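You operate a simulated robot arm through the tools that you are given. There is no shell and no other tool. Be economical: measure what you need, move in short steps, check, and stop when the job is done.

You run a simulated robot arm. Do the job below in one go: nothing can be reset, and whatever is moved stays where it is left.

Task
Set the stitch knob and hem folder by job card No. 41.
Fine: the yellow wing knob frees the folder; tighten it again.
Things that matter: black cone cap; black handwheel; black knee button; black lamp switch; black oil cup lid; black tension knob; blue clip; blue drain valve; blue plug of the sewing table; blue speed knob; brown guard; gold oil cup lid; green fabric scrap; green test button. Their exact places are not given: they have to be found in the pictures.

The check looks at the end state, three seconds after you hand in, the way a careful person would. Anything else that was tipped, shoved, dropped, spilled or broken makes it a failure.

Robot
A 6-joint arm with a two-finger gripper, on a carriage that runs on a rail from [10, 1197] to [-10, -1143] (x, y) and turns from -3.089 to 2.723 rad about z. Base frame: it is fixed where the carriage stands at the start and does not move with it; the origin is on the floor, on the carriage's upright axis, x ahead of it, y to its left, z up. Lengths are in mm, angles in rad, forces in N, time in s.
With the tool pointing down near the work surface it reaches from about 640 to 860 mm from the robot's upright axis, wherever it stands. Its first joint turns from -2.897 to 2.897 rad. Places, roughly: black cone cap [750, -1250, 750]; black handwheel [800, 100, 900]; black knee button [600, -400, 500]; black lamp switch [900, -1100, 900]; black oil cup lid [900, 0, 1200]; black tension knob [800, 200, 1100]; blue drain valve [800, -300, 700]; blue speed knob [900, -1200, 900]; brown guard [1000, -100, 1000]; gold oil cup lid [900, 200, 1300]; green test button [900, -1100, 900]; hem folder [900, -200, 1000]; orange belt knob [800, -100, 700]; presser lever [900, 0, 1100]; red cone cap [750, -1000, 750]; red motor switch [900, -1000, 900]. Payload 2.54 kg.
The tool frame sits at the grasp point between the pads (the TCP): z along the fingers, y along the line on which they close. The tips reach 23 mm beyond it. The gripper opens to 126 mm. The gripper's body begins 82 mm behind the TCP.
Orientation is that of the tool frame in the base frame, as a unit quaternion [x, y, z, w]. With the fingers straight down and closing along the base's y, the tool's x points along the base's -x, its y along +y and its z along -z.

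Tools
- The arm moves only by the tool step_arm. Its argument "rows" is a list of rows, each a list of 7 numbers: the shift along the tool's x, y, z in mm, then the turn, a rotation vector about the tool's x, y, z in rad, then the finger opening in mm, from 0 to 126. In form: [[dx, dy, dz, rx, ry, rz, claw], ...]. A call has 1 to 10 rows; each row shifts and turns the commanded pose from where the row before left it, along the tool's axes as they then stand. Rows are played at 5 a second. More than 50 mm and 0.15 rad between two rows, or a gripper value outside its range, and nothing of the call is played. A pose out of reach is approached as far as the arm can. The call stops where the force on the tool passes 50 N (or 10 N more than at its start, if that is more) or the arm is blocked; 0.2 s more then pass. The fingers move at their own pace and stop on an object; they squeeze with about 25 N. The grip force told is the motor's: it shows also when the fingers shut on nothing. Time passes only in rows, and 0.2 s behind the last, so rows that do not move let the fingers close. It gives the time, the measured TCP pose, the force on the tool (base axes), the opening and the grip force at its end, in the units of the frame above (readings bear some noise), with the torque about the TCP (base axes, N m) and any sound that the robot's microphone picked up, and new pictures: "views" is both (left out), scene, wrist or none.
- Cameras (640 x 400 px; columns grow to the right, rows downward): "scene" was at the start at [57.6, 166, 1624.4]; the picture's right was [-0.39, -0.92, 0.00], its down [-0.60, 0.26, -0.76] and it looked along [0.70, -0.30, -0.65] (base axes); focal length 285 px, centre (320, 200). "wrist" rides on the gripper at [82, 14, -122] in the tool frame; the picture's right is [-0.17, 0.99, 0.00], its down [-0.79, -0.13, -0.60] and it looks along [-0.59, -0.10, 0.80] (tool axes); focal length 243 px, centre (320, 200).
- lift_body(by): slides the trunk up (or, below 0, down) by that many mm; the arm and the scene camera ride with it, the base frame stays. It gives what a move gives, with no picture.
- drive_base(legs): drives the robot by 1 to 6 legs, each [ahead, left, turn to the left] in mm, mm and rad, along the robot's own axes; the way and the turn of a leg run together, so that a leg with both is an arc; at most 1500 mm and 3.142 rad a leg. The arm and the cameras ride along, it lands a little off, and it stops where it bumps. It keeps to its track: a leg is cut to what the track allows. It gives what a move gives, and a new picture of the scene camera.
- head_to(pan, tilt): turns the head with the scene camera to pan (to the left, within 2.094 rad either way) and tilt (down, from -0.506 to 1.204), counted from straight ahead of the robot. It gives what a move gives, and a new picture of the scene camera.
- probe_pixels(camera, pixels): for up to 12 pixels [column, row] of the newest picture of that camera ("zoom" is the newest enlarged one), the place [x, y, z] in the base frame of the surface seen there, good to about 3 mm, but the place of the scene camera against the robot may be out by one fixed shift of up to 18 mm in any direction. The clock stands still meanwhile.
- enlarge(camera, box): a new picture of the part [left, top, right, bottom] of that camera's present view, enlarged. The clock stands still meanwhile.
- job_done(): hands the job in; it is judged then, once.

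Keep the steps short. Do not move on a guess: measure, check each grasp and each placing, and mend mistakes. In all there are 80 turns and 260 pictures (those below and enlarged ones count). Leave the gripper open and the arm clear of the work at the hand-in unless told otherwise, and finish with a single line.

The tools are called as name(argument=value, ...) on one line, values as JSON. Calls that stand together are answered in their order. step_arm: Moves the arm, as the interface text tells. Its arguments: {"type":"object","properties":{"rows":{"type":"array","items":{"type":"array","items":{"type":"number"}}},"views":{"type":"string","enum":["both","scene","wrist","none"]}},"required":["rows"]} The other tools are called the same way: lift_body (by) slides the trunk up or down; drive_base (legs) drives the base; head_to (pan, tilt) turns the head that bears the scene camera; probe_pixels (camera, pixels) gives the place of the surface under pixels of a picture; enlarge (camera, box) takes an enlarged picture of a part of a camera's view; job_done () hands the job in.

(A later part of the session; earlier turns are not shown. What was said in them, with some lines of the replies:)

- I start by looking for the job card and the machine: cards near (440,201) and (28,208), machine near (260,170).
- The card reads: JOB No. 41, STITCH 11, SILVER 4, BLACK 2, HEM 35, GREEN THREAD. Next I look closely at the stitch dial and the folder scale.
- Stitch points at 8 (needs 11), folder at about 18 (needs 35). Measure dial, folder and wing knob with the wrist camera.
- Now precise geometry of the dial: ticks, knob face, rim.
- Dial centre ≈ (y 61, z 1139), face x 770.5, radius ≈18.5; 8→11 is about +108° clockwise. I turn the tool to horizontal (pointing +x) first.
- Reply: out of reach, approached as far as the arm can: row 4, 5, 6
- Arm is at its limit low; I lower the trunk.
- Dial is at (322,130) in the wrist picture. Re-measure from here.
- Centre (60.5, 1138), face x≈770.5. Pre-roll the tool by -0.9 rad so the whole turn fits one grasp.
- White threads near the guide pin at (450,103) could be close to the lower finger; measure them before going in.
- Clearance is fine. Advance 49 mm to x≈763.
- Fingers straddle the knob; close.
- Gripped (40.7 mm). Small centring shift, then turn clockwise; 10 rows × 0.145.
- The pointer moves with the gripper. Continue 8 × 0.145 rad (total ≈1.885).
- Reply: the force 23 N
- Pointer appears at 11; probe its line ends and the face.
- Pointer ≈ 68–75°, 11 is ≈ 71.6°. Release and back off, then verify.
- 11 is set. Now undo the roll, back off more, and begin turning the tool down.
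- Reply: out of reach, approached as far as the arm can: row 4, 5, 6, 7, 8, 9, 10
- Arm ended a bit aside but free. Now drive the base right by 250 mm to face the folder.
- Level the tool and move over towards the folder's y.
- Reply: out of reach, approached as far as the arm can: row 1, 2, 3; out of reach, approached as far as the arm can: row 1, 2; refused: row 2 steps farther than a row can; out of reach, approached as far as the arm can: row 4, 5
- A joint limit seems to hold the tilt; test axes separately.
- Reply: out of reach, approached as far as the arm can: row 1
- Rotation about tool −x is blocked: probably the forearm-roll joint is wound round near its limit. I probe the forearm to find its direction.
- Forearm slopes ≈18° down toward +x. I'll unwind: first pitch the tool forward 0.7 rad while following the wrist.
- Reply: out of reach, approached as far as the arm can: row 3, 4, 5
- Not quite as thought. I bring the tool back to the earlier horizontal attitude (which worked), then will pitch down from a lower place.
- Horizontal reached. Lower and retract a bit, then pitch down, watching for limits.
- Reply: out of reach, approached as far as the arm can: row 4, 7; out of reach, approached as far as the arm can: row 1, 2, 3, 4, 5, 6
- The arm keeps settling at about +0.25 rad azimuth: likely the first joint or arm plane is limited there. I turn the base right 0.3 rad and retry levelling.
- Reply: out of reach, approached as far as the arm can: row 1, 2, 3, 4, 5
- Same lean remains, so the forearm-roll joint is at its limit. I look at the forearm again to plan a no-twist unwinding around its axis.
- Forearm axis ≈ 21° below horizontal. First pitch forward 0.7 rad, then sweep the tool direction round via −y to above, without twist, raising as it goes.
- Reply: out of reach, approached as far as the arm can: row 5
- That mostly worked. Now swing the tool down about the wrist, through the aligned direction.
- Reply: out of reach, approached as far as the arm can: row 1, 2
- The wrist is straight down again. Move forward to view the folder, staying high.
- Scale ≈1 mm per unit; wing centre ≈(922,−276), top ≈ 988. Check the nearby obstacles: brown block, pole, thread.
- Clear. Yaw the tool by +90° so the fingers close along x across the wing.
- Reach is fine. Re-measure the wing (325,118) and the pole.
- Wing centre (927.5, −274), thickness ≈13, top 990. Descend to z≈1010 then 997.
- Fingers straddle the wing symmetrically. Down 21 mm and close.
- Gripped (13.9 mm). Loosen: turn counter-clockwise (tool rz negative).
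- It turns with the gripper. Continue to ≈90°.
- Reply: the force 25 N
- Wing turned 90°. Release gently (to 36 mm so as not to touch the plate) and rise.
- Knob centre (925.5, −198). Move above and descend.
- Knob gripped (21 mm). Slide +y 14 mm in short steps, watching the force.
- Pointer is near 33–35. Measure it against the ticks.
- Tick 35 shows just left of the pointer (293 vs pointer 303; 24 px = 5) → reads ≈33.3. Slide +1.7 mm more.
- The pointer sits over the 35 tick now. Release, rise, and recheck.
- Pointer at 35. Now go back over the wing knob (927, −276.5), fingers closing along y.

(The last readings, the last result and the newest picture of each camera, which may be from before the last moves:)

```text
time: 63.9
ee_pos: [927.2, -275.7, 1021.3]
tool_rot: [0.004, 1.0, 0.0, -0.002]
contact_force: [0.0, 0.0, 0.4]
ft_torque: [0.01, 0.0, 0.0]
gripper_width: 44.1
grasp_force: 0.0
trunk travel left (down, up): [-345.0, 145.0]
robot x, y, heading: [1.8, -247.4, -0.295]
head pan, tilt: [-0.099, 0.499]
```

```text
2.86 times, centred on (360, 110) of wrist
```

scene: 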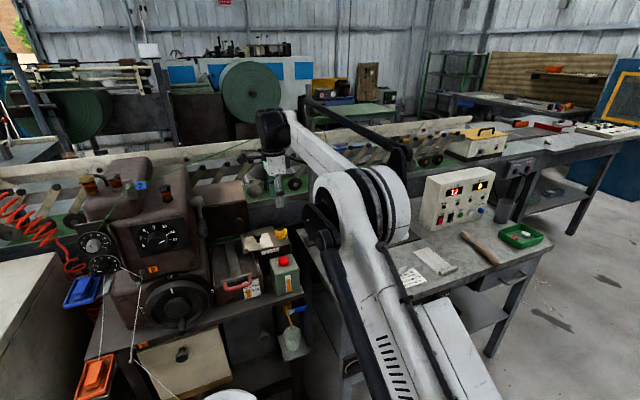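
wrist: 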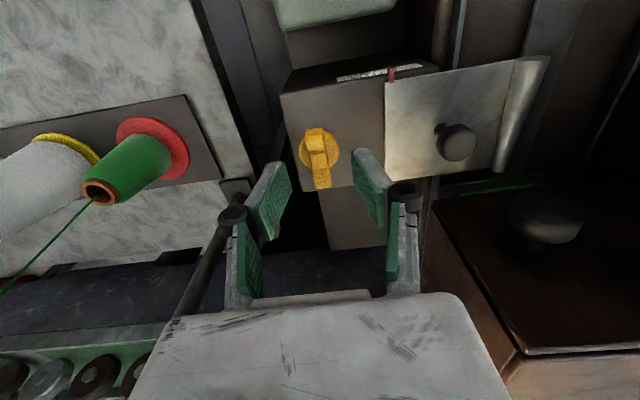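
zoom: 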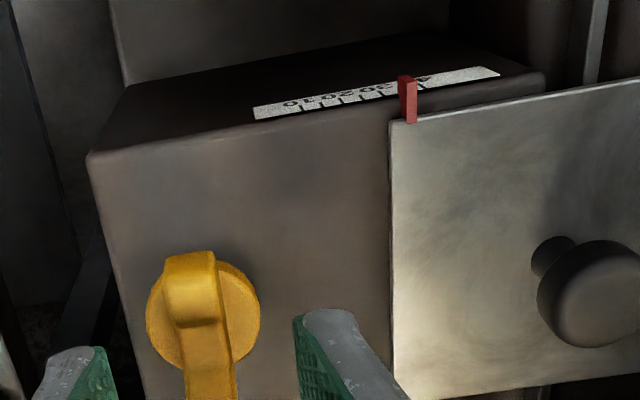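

Down 25 mm and grip the wing.

step_arm(rows=[[0, 0, 13, 0, 0, 0, 44], [0, 0, 12, 0, 0, 0, 44], [0, 0, 0, 0, 0, 0, 25], [0, 0, 0, 0, 0, 0, 8], [0, 0, 0, 0, 0, 0, 8], [0, 0, 0, 0, 0, 0, 8]], views="none")

step_arm(rows=[[0, 0, 0, 0, 0, 0.13, 8], [0, 0, 0, 0, 0, 0.13, 8], [0, 0, 0, 0, 0, 0.13, 8], [0, 0, 0, 0, 0, 0.13, 8], [0, 0, 0, 0, 0, 0.13, 8], [0, 0, 0, 0, 0, 0.13, 8]], views="wrist")

```text
time: 65.3
ee_pos: [926.1, -276.9, 997.9]
tool_rot: [0.005, 1.0, 0.0, -0.002]
contact_force: [-3.8, -6.6, -4.1]
ft_torque: [-0.19, 0.0, 0.0]
gripper_width: 14.0
grasp_force: 40.6
trunk travel left (down, up): [-345.0, 145.0]
robot x, y, heading: [-0.6, -248.2, -0.298]
head pan, tilt: [-0.099, 0.499]
```

```text
time: 66.7
ee_pos: [926.1, -276.4, 997.6]
tool_rot: [0.385, 0.923, -0.001, -0.001]
contact_force: [21.8, -10.1, 15.0]
ft_torque: [0.17, -0.05, -0.02]
gripper_width: 13.9
grasp_force: 40.9
trunk travel left (down, up): [-345.0, 145.0]
robot x, y, heading: [-3.8, -248.5, -0.299]
head pan, tilt: [-0.099, 0.499]
```

wrist: 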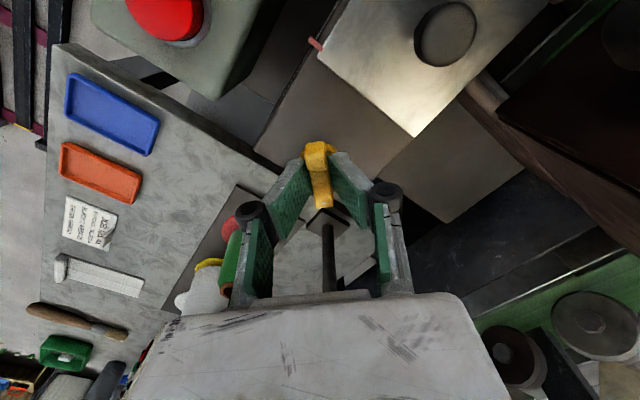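

step_arm(rows=[[-1, 0.3, 0, 0, 0, 0.13, 8], [0, 0, 0, 0, 0, 0.13, 8], [0, 0, 0, 0, 0, 0.13, 8], [0, 0, 0, 0, 0, 0.13, 8], [0, 0, 0, 0, 0, 0.13, 8], [0, 0, 0, 0, 0, 0.13, 8], [0, 0, 0, 0, 0, 0.05, 8]], views="wrist")

```text
time: 68.3
ee_pos: [927.8, -276.0, 996.8]
tool_rot: [0.724, 0.69, -0.001, -0.001]
contact_force: [16.7, -6.6, 14.0]
ft_torque: [0.03, -0.36, 1.11]
gripper_width: 14.2
grasp_force: 40.1
trunk travel left (down, up): [-345.0, 145.0]
robot x, y, heading: [-2.5, -246.3, -0.287]
head pan, tilt: [-0.099, 0.499]
```

wrist: 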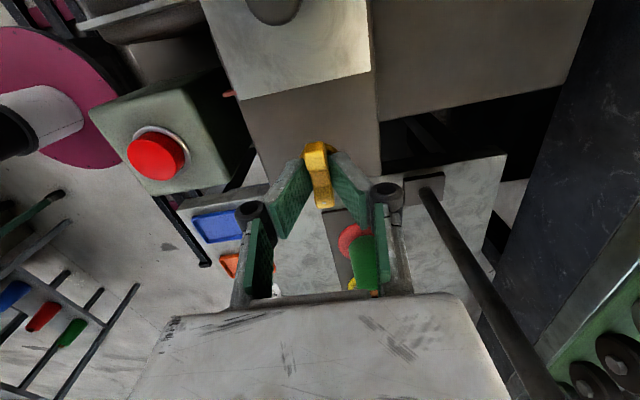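

Torque rose to 1.1 N·m at the original angle: tight stop. Release and rise.

step_arm(rows=[[0, 0, 0, 0, 0, -0.03, 8], [0, 0, 0, 0, 0, 0, 30], [0, 0, 0, 0, 0, 0, 50], [0, 0, 0, 0, 0, 0, 50], [0, 0, -30, 0, 0, 0, 50], [0, 0, -45, 0, 0, 0, 60], [0, 0, -45, 0, 0, 0, 60]], views="wrist")

enlarge(camera="wrist", box=[240, 40, 400, 160])

enlarge(camera="scene", box=[255, 230, 287, 257])

```text
time: 69.9
ee_pos: [926.8, -276.6, 1117.1]
tool_rot: [0.713, 0.701, -0.002, -0.002]
contact_force: [0.3, 0.2, 0.6]
ft_torque: [0.0, -0.04, 0.01]
gripper_width: 60.1
grasp_force: 0.0
trunk travel left (down, up): [-345.0, 145.0]
robot x, y, heading: [-2.0, -251.0, -0.297]
head pan, tilt: [-0.099, 0.499]
```

wrist: 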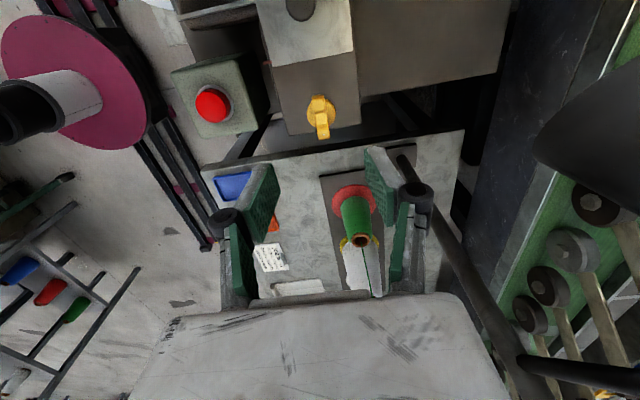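

```text
3.33 times, centred on (320, 100) of wrist
```

zoom: 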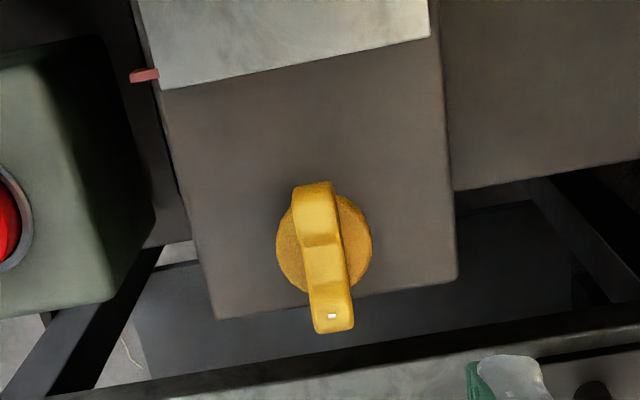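

```text
14.81 times, centred on (271, 244) of scene
```

zoom: 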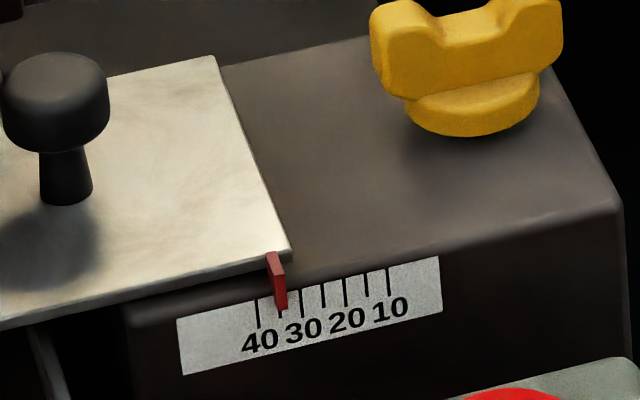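

Wing is back at the original tight place, pointer at 35. Retract the arm, open, and check the stitch dial.

step_arm(rows=[[0, -10, -30, 0, 0, 0, 60], [0, -45, 0, 0, 0, 0, 60], [0, -45, 0, 0, 0, 0, 60], [0, -45, 0, 0, 0, 0, 60], [0, -45, 0, 0, 0, 0, 80], [0, -30, 0, 0, 0, 0, 100], [0, 0, 0, 0, 0, 0, 100]], views="scene")

enlarge(camera="scene", box=[130, 210, 200, 262])

enlarge(camera="scene", box=[80, 150, 320, 340])

```text
time: 71.5
ee_pos: [706.4, -270.4, 1146.7]
tool_rot: [0.713, 0.701, -0.002, -0.001]
contact_force: [-0.1, -1.2, 0.2]
ft_torque: [0.02, 0.01, -0.02]
gripper_width: 99.9
grasp_force: 0.0
trunk travel left (down, up): [-345.0, 145.0]
robot x, y, heading: [-1.1, -249.2, -0.302]
head pan, tilt: [-0.099, 0.499]
```

scene: 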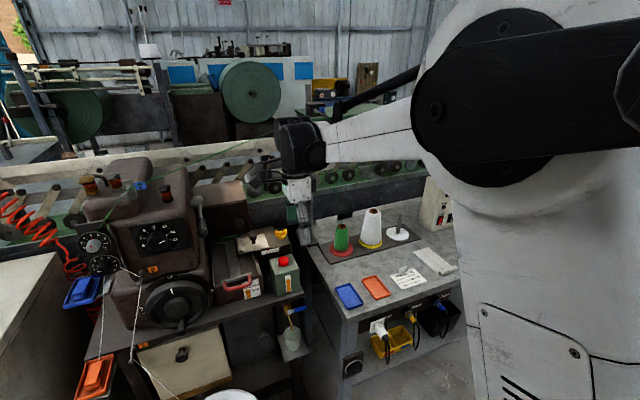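

```text
7.69 times, centred on (165, 236) of scene
```

zoom: 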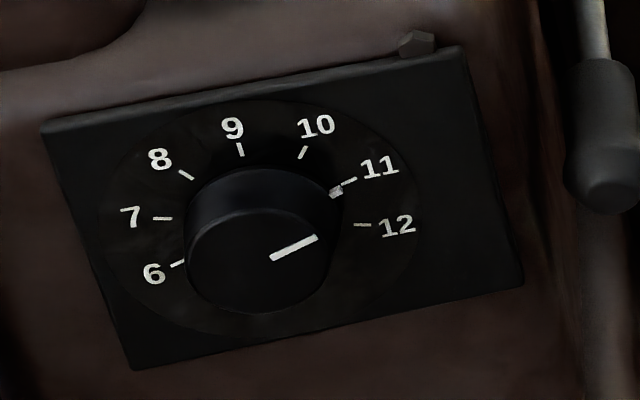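

```text
2.11 times, centred on (200, 245) of scene
```

zoom: 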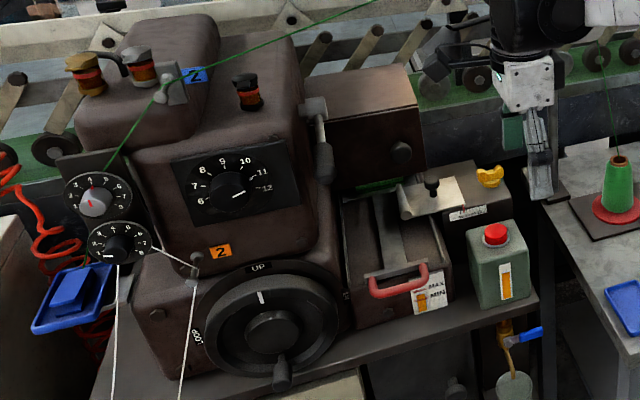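

The stitch pointer lines up with the 11 tick, the folder reads 35, the wing is tight, nothing else moved, and the gripper is open and clear. Handing in.

job_done()

```text
The job is handed in.
```

Job card No. 41 is set: stitch knob at 11, hem folder at 35, yellow wing knob tightened again, gripper open and clear of the work.
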